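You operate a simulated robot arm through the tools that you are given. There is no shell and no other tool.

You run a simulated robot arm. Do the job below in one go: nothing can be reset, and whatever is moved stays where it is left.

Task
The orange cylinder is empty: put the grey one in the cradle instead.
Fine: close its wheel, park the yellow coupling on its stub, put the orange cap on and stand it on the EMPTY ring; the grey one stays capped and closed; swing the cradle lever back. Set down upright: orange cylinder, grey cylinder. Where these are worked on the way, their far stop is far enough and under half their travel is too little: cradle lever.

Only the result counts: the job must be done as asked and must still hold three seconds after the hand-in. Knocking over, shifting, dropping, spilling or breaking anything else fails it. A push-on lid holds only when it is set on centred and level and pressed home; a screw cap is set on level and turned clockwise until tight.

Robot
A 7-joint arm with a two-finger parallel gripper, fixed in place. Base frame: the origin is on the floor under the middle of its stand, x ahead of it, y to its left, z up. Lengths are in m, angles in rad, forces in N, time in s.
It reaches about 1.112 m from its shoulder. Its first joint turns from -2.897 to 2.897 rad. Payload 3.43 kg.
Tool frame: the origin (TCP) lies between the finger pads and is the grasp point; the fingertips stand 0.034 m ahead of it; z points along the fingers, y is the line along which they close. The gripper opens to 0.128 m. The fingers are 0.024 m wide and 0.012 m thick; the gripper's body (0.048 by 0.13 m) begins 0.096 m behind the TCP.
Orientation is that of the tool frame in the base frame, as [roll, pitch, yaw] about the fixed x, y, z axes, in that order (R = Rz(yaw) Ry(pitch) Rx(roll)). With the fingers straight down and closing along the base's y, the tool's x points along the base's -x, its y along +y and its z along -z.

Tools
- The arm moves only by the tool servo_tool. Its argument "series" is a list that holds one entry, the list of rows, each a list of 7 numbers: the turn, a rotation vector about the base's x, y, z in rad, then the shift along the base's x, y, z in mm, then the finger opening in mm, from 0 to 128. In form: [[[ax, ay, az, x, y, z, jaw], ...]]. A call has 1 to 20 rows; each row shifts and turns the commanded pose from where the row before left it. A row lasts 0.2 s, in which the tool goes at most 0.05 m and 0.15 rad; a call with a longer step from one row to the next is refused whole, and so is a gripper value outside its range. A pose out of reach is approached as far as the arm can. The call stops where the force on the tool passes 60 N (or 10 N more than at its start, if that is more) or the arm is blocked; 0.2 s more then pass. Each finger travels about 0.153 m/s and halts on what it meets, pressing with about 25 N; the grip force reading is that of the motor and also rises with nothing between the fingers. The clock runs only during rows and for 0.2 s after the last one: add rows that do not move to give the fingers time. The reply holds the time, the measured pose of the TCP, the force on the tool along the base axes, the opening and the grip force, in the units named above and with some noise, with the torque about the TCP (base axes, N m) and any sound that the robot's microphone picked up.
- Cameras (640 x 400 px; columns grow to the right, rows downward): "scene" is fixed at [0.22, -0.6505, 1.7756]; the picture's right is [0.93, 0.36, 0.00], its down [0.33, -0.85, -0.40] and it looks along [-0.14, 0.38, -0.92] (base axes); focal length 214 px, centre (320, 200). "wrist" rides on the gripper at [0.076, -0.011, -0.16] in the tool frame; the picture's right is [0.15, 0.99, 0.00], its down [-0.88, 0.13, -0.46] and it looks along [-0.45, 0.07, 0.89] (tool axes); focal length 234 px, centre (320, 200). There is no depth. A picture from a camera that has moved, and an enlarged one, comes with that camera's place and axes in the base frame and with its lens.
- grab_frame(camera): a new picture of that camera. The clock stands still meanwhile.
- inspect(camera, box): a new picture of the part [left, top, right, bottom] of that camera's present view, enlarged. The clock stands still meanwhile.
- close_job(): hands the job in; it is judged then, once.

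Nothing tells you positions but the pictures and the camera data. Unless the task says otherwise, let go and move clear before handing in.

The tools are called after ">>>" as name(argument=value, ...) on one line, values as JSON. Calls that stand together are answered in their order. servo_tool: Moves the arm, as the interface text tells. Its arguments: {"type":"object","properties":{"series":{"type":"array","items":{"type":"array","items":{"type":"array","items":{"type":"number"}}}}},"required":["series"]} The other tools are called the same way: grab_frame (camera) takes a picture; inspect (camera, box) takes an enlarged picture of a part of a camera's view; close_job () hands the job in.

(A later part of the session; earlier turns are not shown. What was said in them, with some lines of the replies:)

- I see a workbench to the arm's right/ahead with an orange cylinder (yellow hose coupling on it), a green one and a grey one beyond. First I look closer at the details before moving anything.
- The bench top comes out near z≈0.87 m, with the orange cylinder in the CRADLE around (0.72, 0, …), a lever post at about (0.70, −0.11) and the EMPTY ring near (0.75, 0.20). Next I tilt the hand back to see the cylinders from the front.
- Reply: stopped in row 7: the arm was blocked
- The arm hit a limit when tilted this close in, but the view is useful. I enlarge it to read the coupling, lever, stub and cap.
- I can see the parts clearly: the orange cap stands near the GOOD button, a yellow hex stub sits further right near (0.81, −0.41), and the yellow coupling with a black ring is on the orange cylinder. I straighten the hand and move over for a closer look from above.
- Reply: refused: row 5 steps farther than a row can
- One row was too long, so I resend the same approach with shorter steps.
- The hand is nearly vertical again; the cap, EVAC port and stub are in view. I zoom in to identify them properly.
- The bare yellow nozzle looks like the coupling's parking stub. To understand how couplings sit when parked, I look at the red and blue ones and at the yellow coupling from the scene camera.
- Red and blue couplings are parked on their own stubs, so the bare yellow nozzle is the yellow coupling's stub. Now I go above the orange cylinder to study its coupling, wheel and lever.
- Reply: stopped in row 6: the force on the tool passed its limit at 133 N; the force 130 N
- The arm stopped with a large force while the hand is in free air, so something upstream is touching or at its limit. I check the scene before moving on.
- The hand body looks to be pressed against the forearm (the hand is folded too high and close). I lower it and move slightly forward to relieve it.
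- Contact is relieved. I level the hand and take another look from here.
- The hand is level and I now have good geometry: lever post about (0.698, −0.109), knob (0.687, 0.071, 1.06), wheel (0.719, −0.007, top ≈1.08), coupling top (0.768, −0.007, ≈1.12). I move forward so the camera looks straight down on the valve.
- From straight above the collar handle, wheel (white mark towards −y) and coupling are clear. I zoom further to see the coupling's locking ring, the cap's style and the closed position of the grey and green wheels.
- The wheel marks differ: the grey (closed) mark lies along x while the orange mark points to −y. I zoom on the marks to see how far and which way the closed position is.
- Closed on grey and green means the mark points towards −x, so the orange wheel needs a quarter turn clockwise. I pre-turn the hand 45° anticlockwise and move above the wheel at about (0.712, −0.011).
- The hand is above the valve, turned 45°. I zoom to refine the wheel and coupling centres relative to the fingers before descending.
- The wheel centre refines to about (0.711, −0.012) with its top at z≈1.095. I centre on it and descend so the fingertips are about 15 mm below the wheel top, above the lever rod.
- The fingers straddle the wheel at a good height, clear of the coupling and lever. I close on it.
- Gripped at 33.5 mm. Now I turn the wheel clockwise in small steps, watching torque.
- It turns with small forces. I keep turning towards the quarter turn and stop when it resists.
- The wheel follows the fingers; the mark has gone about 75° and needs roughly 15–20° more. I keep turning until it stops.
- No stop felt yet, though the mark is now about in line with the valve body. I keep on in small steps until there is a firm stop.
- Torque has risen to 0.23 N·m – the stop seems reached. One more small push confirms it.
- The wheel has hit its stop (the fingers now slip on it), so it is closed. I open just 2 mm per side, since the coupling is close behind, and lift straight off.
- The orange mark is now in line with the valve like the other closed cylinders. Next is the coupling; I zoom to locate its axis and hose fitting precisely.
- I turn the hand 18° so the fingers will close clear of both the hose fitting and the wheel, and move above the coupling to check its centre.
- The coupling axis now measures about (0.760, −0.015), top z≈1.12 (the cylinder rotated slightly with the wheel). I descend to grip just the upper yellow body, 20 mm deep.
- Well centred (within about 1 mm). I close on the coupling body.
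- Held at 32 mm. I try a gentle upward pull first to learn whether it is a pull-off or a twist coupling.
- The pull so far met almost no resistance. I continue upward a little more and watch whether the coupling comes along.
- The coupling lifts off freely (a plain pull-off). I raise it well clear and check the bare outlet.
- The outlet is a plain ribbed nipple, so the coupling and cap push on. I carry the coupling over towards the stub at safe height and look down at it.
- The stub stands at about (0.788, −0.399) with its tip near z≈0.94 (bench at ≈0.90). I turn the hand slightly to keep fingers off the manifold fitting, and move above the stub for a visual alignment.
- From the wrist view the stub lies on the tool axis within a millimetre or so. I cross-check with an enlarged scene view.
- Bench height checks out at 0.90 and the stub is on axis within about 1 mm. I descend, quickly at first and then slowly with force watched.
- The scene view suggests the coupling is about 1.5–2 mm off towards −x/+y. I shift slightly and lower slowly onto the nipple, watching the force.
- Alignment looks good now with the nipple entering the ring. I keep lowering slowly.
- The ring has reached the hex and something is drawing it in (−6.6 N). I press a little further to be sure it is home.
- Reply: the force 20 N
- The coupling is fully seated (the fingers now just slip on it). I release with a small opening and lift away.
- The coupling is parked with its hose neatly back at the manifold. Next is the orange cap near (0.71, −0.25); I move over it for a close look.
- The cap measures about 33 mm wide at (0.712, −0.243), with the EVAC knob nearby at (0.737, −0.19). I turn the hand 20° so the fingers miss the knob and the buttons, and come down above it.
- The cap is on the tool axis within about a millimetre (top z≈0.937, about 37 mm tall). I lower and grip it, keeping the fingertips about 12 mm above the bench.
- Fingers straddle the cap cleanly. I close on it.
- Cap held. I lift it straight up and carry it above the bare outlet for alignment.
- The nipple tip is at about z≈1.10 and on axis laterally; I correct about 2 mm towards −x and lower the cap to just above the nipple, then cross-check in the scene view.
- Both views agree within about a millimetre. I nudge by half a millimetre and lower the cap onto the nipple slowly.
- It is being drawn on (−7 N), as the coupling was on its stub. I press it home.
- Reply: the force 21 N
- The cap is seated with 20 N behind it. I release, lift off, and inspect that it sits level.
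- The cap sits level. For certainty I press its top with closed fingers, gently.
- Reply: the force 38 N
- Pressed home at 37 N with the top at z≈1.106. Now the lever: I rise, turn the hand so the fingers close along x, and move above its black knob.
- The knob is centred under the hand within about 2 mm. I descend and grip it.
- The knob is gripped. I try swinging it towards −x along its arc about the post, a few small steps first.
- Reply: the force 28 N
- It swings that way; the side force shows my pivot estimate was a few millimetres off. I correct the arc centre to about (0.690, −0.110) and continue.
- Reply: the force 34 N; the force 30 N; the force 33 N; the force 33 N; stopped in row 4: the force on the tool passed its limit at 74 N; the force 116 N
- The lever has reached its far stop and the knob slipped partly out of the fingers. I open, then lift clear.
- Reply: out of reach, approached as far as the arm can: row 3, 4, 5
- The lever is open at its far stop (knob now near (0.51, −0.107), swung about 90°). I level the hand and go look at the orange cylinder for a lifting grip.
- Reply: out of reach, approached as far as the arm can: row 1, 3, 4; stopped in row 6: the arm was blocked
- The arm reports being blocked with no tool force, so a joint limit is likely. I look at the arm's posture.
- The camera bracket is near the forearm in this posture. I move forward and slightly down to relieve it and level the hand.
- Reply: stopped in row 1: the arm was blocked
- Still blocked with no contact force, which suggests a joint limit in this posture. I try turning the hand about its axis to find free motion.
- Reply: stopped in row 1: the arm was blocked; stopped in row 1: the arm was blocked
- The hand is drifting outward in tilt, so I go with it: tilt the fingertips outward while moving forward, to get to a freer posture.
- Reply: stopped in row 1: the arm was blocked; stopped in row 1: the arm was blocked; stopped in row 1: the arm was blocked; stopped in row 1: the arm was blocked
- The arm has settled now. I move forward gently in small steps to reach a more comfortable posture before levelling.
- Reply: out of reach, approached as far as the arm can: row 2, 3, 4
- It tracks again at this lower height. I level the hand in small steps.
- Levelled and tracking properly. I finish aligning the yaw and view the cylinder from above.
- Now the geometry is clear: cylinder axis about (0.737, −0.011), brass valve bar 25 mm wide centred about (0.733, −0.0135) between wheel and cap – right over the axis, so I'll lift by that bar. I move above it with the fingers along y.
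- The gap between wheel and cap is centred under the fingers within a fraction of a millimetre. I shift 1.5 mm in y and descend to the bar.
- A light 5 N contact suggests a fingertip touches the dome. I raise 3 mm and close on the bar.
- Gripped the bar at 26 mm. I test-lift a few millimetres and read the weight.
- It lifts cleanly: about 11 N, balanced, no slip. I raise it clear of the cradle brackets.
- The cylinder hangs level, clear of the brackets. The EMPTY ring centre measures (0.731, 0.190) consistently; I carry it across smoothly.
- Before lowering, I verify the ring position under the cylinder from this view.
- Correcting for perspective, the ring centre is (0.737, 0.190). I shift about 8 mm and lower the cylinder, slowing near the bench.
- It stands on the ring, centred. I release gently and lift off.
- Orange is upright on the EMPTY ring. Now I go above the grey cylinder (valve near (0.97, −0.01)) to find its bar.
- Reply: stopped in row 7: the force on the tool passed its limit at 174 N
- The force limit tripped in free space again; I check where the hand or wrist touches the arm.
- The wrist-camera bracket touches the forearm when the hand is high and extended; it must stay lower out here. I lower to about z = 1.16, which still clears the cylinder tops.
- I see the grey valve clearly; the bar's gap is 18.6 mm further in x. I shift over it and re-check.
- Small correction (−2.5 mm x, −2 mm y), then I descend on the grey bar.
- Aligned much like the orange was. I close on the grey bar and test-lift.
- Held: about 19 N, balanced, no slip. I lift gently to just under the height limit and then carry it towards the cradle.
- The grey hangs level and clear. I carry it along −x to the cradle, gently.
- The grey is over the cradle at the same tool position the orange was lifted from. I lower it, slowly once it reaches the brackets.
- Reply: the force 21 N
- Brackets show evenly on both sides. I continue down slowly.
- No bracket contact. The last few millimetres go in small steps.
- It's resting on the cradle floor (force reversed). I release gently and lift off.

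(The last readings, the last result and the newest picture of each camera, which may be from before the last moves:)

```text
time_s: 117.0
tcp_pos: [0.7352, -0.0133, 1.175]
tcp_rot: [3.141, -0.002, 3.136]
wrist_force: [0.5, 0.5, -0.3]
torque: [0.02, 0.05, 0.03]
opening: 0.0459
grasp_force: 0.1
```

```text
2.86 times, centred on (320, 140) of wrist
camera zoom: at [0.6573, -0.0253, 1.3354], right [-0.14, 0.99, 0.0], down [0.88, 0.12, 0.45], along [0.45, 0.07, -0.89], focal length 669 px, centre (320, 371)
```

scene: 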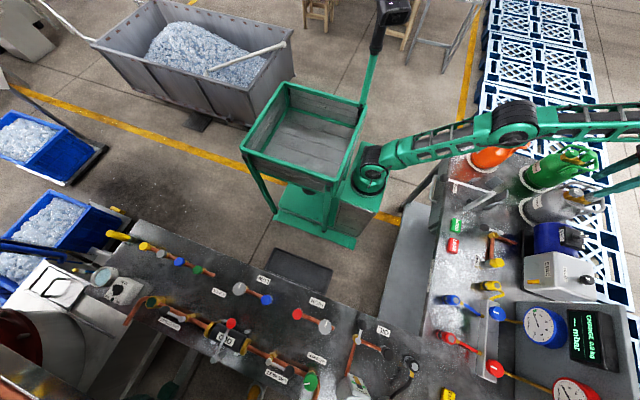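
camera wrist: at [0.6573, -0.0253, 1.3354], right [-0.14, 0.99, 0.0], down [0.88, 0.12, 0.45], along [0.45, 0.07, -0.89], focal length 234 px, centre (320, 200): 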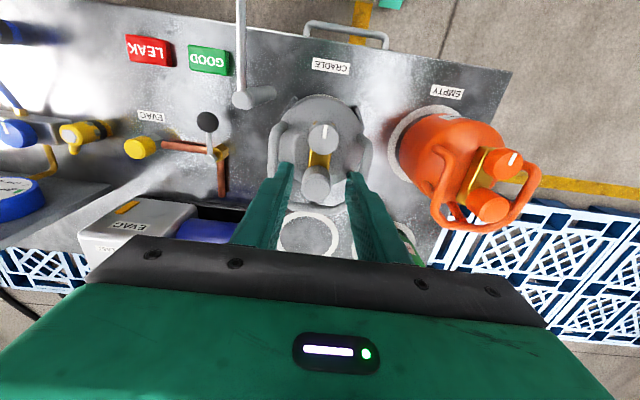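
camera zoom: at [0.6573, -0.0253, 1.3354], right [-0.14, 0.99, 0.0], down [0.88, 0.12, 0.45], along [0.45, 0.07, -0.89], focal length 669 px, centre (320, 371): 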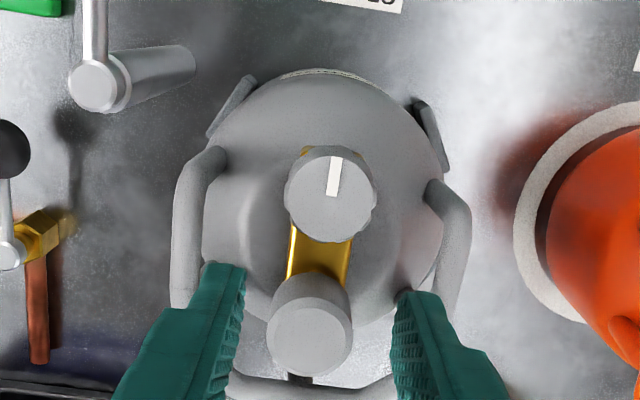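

The grey stands upright in the cradle, capped and closed. Now I swing the lever back by pushing its rod with closed fingers from the trailing (−y) side, first moving to a start point beside the rod.

>>> servo_tool(series=[[[0, 0, 0, -10, -10, 0, 30], [0, 0, 0, -22, -20, 0, 10], [0, 0, 0, -26, -24, 0, 0], [0, 0, 0, -26, -24, 0, 0], [0, 0, 0, -26, -24, 0, 0], [0, 0, 0, -22, -20, 0, 0], [0, 0, 0, -12, -10, 0, 0], [0, 0, 0, 0, 0, 0, 0]]])

>>> grab_frame(camera="wrist")

>>> inspect(camera="scene", box=[430, 130, 560, 230])

```text
time_s: 118.8
tcp_pos: [0.5904, -0.1438, 1.1751]
tcp_rot: [3.139, -0.004, 3.134]
wrist_force: [-0.3, 0.0, -0.4]
torque: [0.0, 0.02, -0.02]
opening: 0.0001
grasp_force: 24.9
```

```text
taken
camera wrist: at [0.5131, -0.1554, 1.3345], right [-0.14, 0.99, 0.0], down [0.88, 0.12, 0.45], along [0.45, 0.07, -0.89], focal length 234 px, centre (320, 200)
```

wrist: 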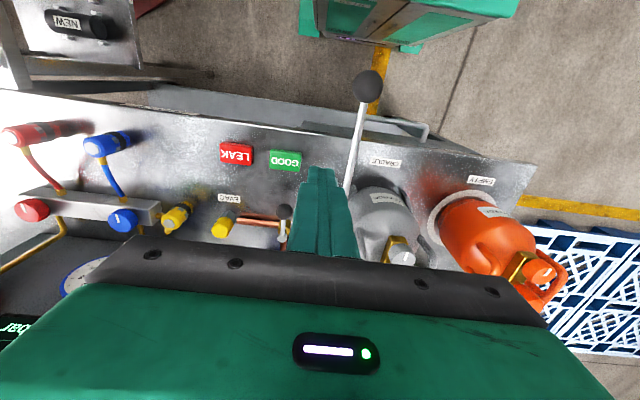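

```text
4.00 times, centred on (495, 180) of scene
camera zoom: at [0.22, -0.6505, 1.7756], right [0.93, 0.36, 0.0], down [0.33, -0.85, -0.4], along [-0.14, 0.38, -0.92], focal length 858 px, centre (-380, 280)
```

zoom: 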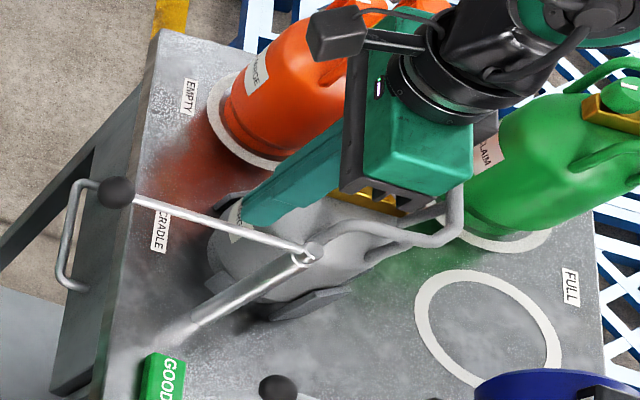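

The rod runs from the post to the knob at (0.511, −0.106). I lower the closed fingers beside it and start pushing it towards +y, following its arc.

>>> servo_tool(series=[[[0, 0, 0, 0, 0, -25, 0], [0, 0, 0, 0, 0, -30, 0], [0, 0, 0, 0, 0, -25, 0], [0, 0, 0, 0, 0, -18, 0], [0, 0, 0, 0, 0, 0, 0], [0, 0, 0, 0, 10, 0, 0], [0, 0, 0, 0, 9, 0, 0], [0, 0, -0.117, -4, 12.2, 0, 0], [0, 0, 0, 0, 0, 0, 0]]])

>>> inspect(camera="scene", box=[430, 130, 560, 230])

```text
time_s: 120.8
tcp_pos: [0.586, -0.1145, 1.0767]
tcp_rot: [3.138, -0.001, 3.017]
wrist_force: [0.8, -0.5, -0.2]
torque: [-0.01, 0.02, 0.01]
opening: 0.0001
grasp_force: 25.0
```

```text
4.00 times, centred on (495, 180) of scene
camera zoom: at [0.22, -0.6505, 1.7756], right [0.93, 0.36, 0.0], down [0.33, -0.85, -0.4], along [-0.14, 0.38, -0.92], focal length 858 px, centre (-380, 280)
```

zoom: 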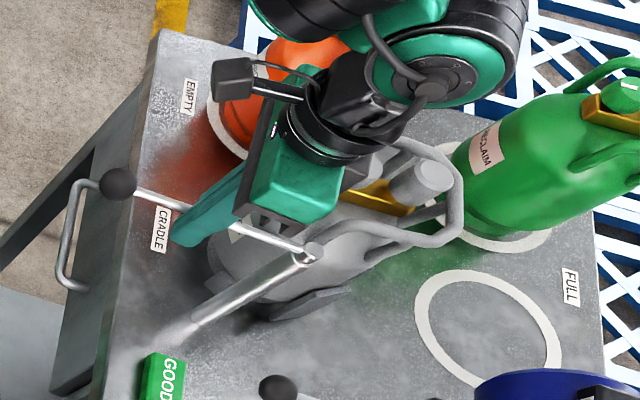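

The lever has begun to move. I continue along the arc.

>>> servo_tool(series=[[[0, 0, -0.122, -2.5, 13.5, 0, 0], [0, 0, -0.122, -0.8, 14.1, 0, 0], [0, 0, -0.122, 1.2, 14.4, 0, 0], [0, 0, -0.122, 3.2, 14.4, 0, 0], [0, 0, -0.122, 5.1, 14.3, 0, 0], [0, 0, 0, 0, 0, 0, 0]]])

>>> inspect(camera="scene", box=[430, 130, 560, 230])

```text
time_s: 122.2
tcp_pos: [0.5929, -0.0432, 1.0767]
tcp_rot: [3.139, -0.001, 2.407]
wrist_force: [-0.6, -0.5, 0.8]
torque: [0.0, -0.01, 0.02]
opening: 0.0001
grasp_force: 24.8
```

```text
4.00 times, centred on (495, 180) of scene
camera zoom: at [0.22, -0.6505, 1.7756], right [0.93, 0.36, 0.0], down [0.33, -0.85, -0.4], along [-0.14, 0.38, -0.92], focal length 858 px, centre (-380, 280)
```

zoom: 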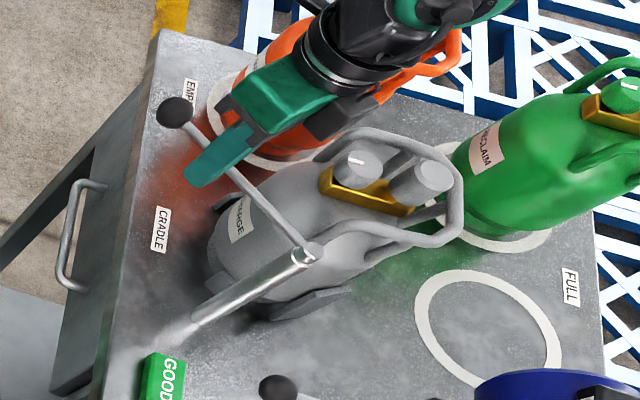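

>>> servo_tool(series=[[[0, 0, -0.122, 7.0, 13.8, 0, 0], [0, 0, -0.122, 8.4, 13.8, 0, 0], [0, 0, -0.122, 10.5, 12.9, 0, 0], [0, 0, -0.122, 12.5, 11.9, 0, 0], [0, 0, 0, 0, 0, 0, 0]]])

>>> inspect(camera="scene", box=[430, 130, 560, 230])

```text
time_s: 123.4
tcp_pos: [0.6297, 0.0086, 1.075]
tcp_rot: [3.14, 0.0, 1.919]
wrist_force: [1.3, 0.3, -0.2]
torque: [-0.04, -0.02, 0.01]
opening: 0.0001
grasp_force: 24.9
```

```text
4.00 times, centred on (495, 180) of scene
camera zoom: at [0.22, -0.6505, 1.7756], right [0.93, 0.36, 0.0], down [0.33, -0.85, -0.4], along [-0.14, 0.38, -0.92], focal length 858 px, centre (-380, 280)
```

zoom: 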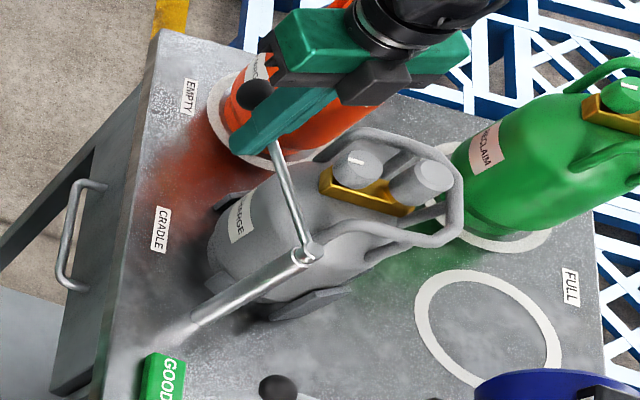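

>>> servo_tool(series=[[[0, 0, -0.122, 14.2, 10.3, 0, 0], [0, 0, -0.105, 13.6, 7.0, 0, 0], [0, 0, 0, 0, 0, 0, 0]]])

>>> inspect(camera="scene", box=[430, 130, 560, 230])

>>> grab_frame(camera="wrist")

```text
time_s: 124.2
tcp_pos: [0.6581, 0.0253, 1.0769]
tcp_rot: [3.14, 0.001, 1.693]
wrist_force: [-0.1, 0.3, 0.9]
torque: [-0.02, -0.01, 0.02]
opening: 0.0
grasp_force: 25.2
```

```text
4.00 times, centred on (495, 180) of scene
camera zoom: at [0.22, -0.6505, 1.7756], right [0.93, 0.36, 0.0], down [0.33, -0.85, -0.4], along [-0.14, 0.38, -0.92], focal length 858 px, centre (-380, 280)
```

zoom: 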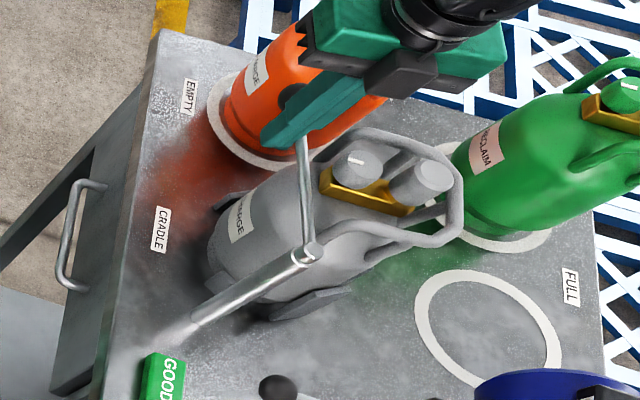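

```text
taken
camera wrist: at [0.6351, 0.099, 1.2376], right [0.96, 0.27, 0.0], down [0.24, -0.86, 0.46], along [0.12, -0.44, -0.89], focal length 234 px, centre (320, 200)
```

wrist: 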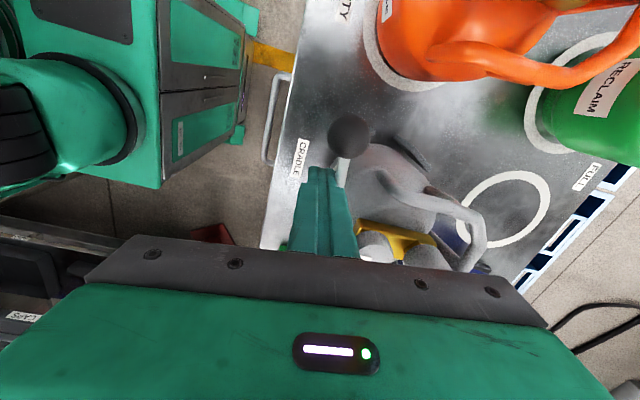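

Almost closed. I push the last few degrees until the stop is felt.

>>> servo_tool(series=[[[0, 0, -0.058, 7.8, 3.6, 0, 0], [0, 0, -0.047, 5, 1.5, 0, 0], [0, 0, 0, 0, 0, 0, 0]]])

>>> servo_tool(series=[[[0, 0, 0, 3, 0, 0, 0], [0, 0, 0, 3, 0, 0, 0], [0, 0, 0, 0, 0, 0, 0]]])

>>> inspect(camera="scene", box=[460, 120, 560, 200])

```text
time_s: 125.0
tcp_pos: [0.6712, 0.03, 1.0768]
tcp_rot: [3.14, 0.002, 1.589]
wrist_force: [-0.6, -0.7, 0.1]
torque: [-0.02, 0.02, -0.01]
opening: 0.0
grasp_force: 25.1
```

```text
time_s: 125.8
tcp_pos: [0.6741, 0.0293, 1.0768]
tcp_rot: [-3.141, 0.001, 1.589]
wrist_force: [-26.4, -0.9, 0.6]
torque: [-0.02, 0.36, -0.2]
opening: 0.0002
grasp_force: 24.8
```

```text
5.00 times, centred on (510, 160) of scene
camera zoom: at [0.22, -0.6505, 1.7756], right [0.93, 0.36, 0.0], down [0.33, -0.85, -0.4], along [-0.14, 0.38, -0.92], focal length 1072 px, centre (-630, 400)
```

zoom: 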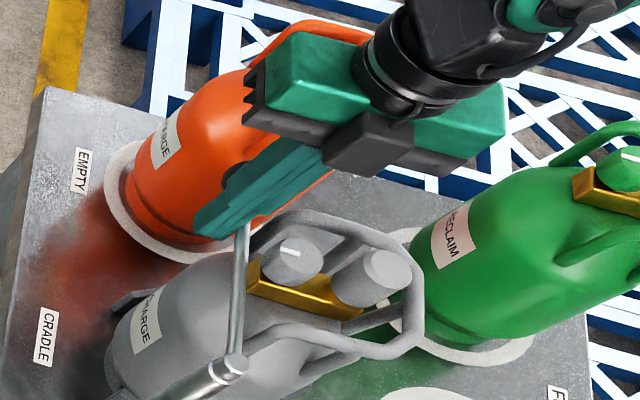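

A firm stop (26 N) with the rod back at x≈0.69. I back off a little, lift clear, and check the lever position.

>>> servo_tool(series=[[[0, 0, 0, -5, 0, 0, 0], [0, 0, 0, -10, 0, 5, 0], [0, 0, 0, 0, 0, 25, 0], [0, 0, 0, 0, 0, 35, 20], [0, 0, 0, 0, 0, 35, 60], [0, 0, 0, 0, 0, 25, 60], [0, 0, 0, 0, 0, 0, 60]]])

>>> grab_frame(camera="wrist")

>>> inspect(camera="scene", box=[440, 120, 600, 240])

```text
time_s: 127.4
tcp_pos: [0.6626, 0.0274, 1.2017]
tcp_rot: [3.139, -0.002, 1.588]
wrist_force: [-0.5, -0.1, -1.1]
torque: [0.02, 0.02, 0.01]
opening: 0.0599
grasp_force: 0.0
```

```text
taken
camera wrist: at [0.6488, 0.1038, 1.3616], right [0.99, 0.16, 0.0], down [0.15, -0.88, 0.45], along [0.08, -0.45, -0.89], focal length 234 px, centre (320, 200)
```

wrist: 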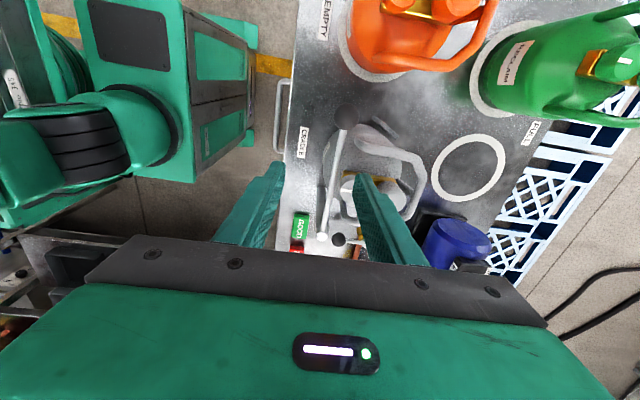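

```text
3.33 times, centred on (520, 180) of scene
camera zoom: at [0.22, -0.6505, 1.7756], right [0.93, 0.36, 0.0], down [0.33, -0.85, -0.4], along [-0.14, 0.38, -0.92], focal length 715 px, centre (-347, 267)
```

zoom: 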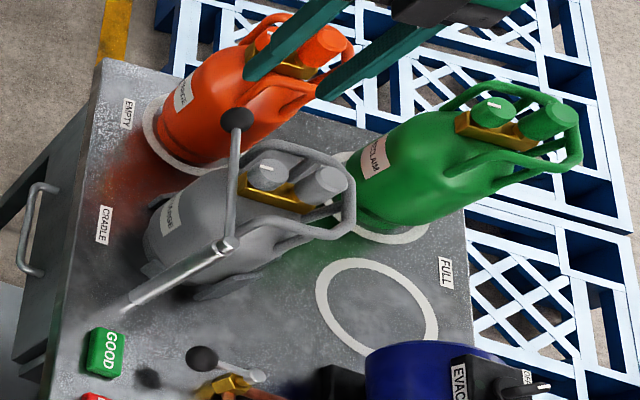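

The knob is back at exactly its original image position. I move the hand aside to inspect the final state of everything.

>>> servo_tool(series=[[[0, 0, 0, -5, -15, 5, 60], [0, 0, 0, -5, -30, 5, 60], [0, 0, 0, -5, -35, 0, 60], [0, 0, 0, -5, -35, 0, 60], [0, 0, 0, -5, -35, 0, 60], [0, 0, 0, 0, -35, 0, 60], [0, 0, 0, 0, -25, 0, 60], [0, 0, 0, 0, 0, 0, 60]]])

>>> grab_frame(camera="scene")

>>> inspect(camera="scene", box=[450, 110, 580, 220])

>>> grab_frame(camera="wrist")

```text
time_s: 129.2
tcp_pos: [0.6356, -0.1786, 1.2121]
tcp_rot: [3.141, -0.003, 1.588]
wrist_force: [0.4, -0.1, 0.8]
torque: [-0.03, -0.03, -0.02]
opening: 0.0598
grasp_force: 0.1
```

```text
taken
```

scene: 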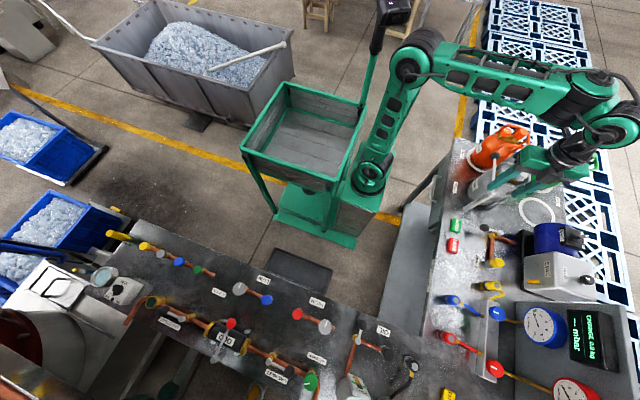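

```text
3.64 times, centred on (515, 165) of scene
camera zoom: at [0.22, -0.6505, 1.7756], right [0.93, 0.36, 0.0], down [0.33, -0.85, -0.4], along [-0.14, 0.38, -0.92], focal length 780 px, centre (-389, 327)
```

zoom: 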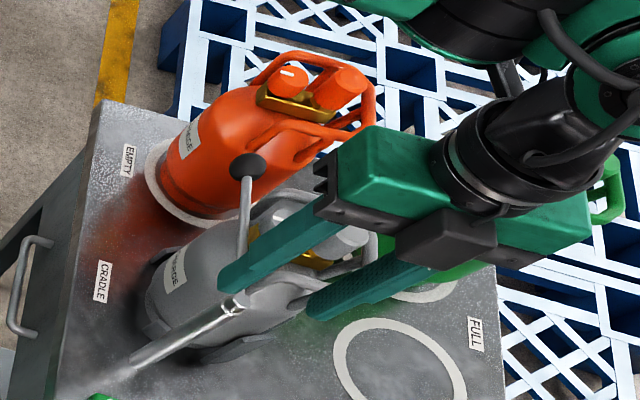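

```text
taken
camera wrist: at [0.6211, -0.1038, 1.3724], right [0.99, 0.16, 0.0], down [0.14, -0.88, 0.46], along [0.08, -0.45, -0.89], focal length 234 px, centre (320, 200)
```

wrist: 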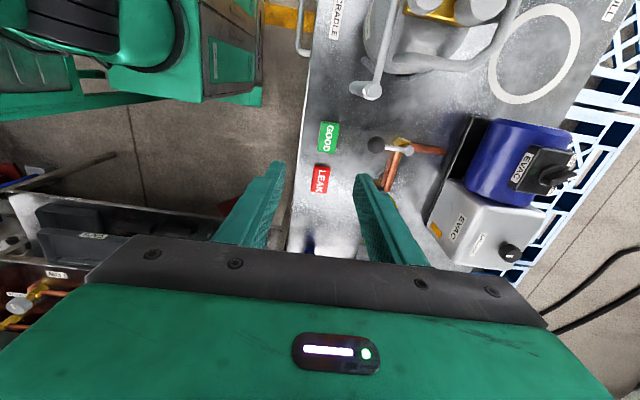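

Orange looks right; the hand hides part of the grey. I move the hand over to the +y side so the scene camera has a clear view.

>>> servo_tool(series=[[[0, 0, 0, -2, 20, 0, 60], [0, 0, 0, -3, 35, 0, 60], [0, 0, 0, -3, 40, 0, 60], [0, 0, 0, -3, 40, 0, 60], [0, 0, 0, -3, 40, 0, 60], [0, 0, 0, -3, 40, 0, 60], [0, 0, 0, -3, 40, 0, 60], [0, 0, 0, -3, 40, 0, 60], [0, 0, 0, -3, 40, 0, 60], [0, 0, 0, -3, 40, 0, 60], [0, 0, 0, 0, 40, 0, 60], [0, 0, 0, 0, 40, 0, 60], [0, 0, 0, 0, 30, 0, 60], [0, 0, 0, 0, 0, 0, 60]]])

>>> grab_frame(camera="scene")

>>> grab_frame(camera="wrist")

```text
time_s: 132.2
tcp_pos: [0.6092, 0.304, 1.2101]
tcp_rot: [3.141, -0.003, 1.588]
wrist_force: [0.2, 0.3, 0.2]
torque: [0.02, -0.02, 0.0]
opening: 0.0599
grasp_force: 0.1
```

```text
taken
```

scene: 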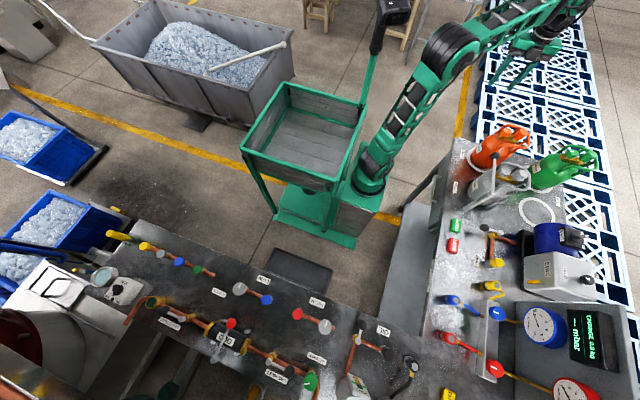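

```text
taken
camera wrist: at [0.5959, 0.3796, 1.37], right [0.99, 0.16, 0.0], down [0.15, -0.88, 0.45], along [0.07, -0.45, -0.89], focal length 234 px, centre (320, 200)
```

wrist: 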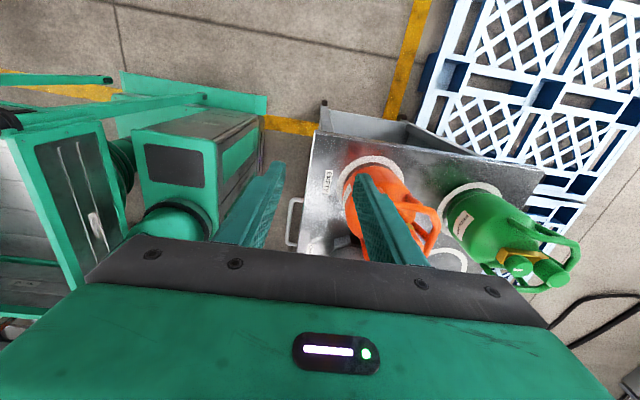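

The view is clear. I zoom in on each item for the final check.

>>> inspect(camera="scene", box=[450, 110, 570, 220])

>>> inspect(camera="scene", box=[475, 150, 540, 205])

>>> inspect(camera="scene", box=[485, 115, 540, 160])

>>> inspect(camera="scene", box=[430, 210, 530, 310])

```text
3.64 times, centred on (510, 165) of scene
camera zoom: at [0.22, -0.6505, 1.7756], right [0.93, 0.36, 0.0], down [0.33, -0.85, -0.4], along [-0.14, 0.38, -0.92], focal length 780 px, centre (-371, 327)
```

zoom: 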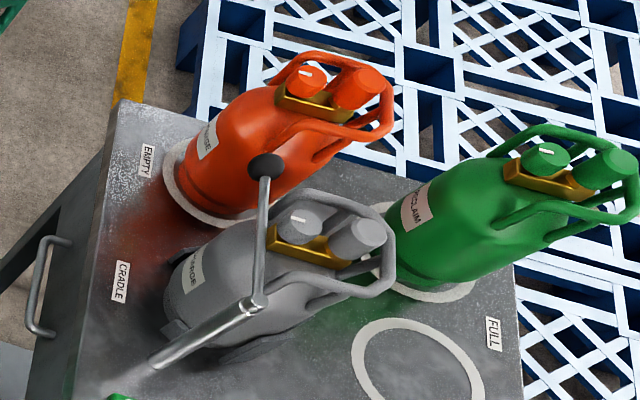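

```text
7.27 times, centred on (508, 178) of scene
camera zoom: at [0.22, -0.6505, 1.7756], right [0.93, 0.36, 0.0], down [0.33, -0.85, -0.4], along [-0.14, 0.38, -0.92], focal length 1560 px, centre (-1044, 364)
```

zoom: 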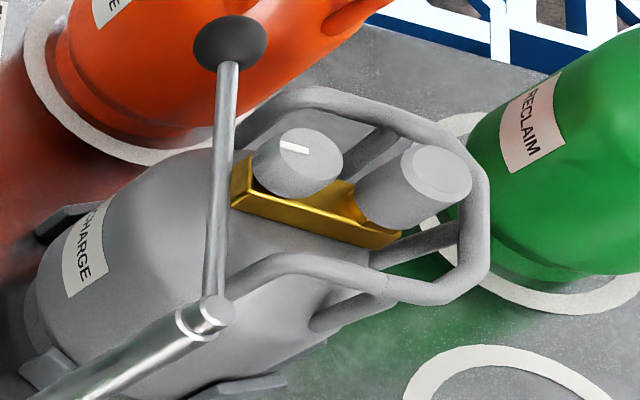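

```text
8.89 times, centred on (512, 138) of scene
camera zoom: at [0.22, -0.6505, 1.7756], right [0.93, 0.36, 0.0], down [0.33, -0.85, -0.4], along [-0.14, 0.38, -0.92], focal length 1906 px, centre (-1391, 756)
```

zoom: 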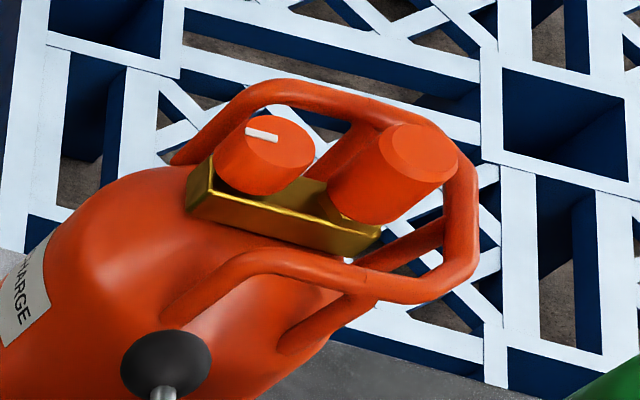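

```text
4.00 times, centred on (480, 260) of scene
camera zoom: at [0.22, -0.6505, 1.7756], right [0.93, 0.36, 0.0], down [0.33, -0.85, -0.4], along [-0.14, 0.38, -0.92], focal length 858 px, centre (-320, -40)
```

zoom: 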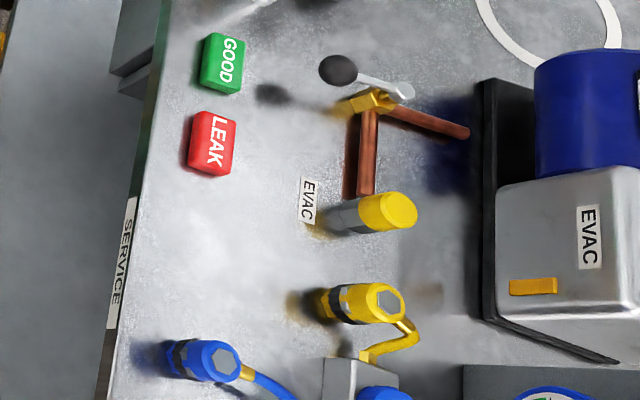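

Everything checks out:

- **Orange cylinder:** upright on the EMPTY ring, cap level, wheel mark in line with its valve bar like the other closed ones.
- **Yellow coupling:** parked on its stub.
- **Grey cylinder:** upright in the cradle, still capped and closed.
- **Cradle lever:** back at its original position.

The hand is clear, so I hand the job in.

>>> close_job()

```text
The job is handed in.
```

The swap is done and handed in; I haven't seen the judge's verdict. My last check before handing in was with the cameras.

- **Orange cylinder:** The wheel is turned to its stop, the orange cap is pressed home, and the cylinder stands upright on the EMPTY ring.
- **Yellow coupling:** It is pushed fully onto the bare yellow stub. I took that one as its stub because the red and blue couplings sit on theirs the same way.
- **Grey cylinder:** It stands upright in the cradle, still capped and closed.
- **Cradle lever:** I swung it to its far stop to take the orange cylinder out, then back until it hit its stop. It lines up with where it started.

The force limit tripped three times. Once was at the lever's far stop, where the knob slipped in the fingers. The other two were in free space, from the wrist camera touching the arm's own forearm. Turning the orange wheel also rotated that cylinder slightly in the cradle before I lifted it out. The final pictures showed nothing else knocked or shifted.
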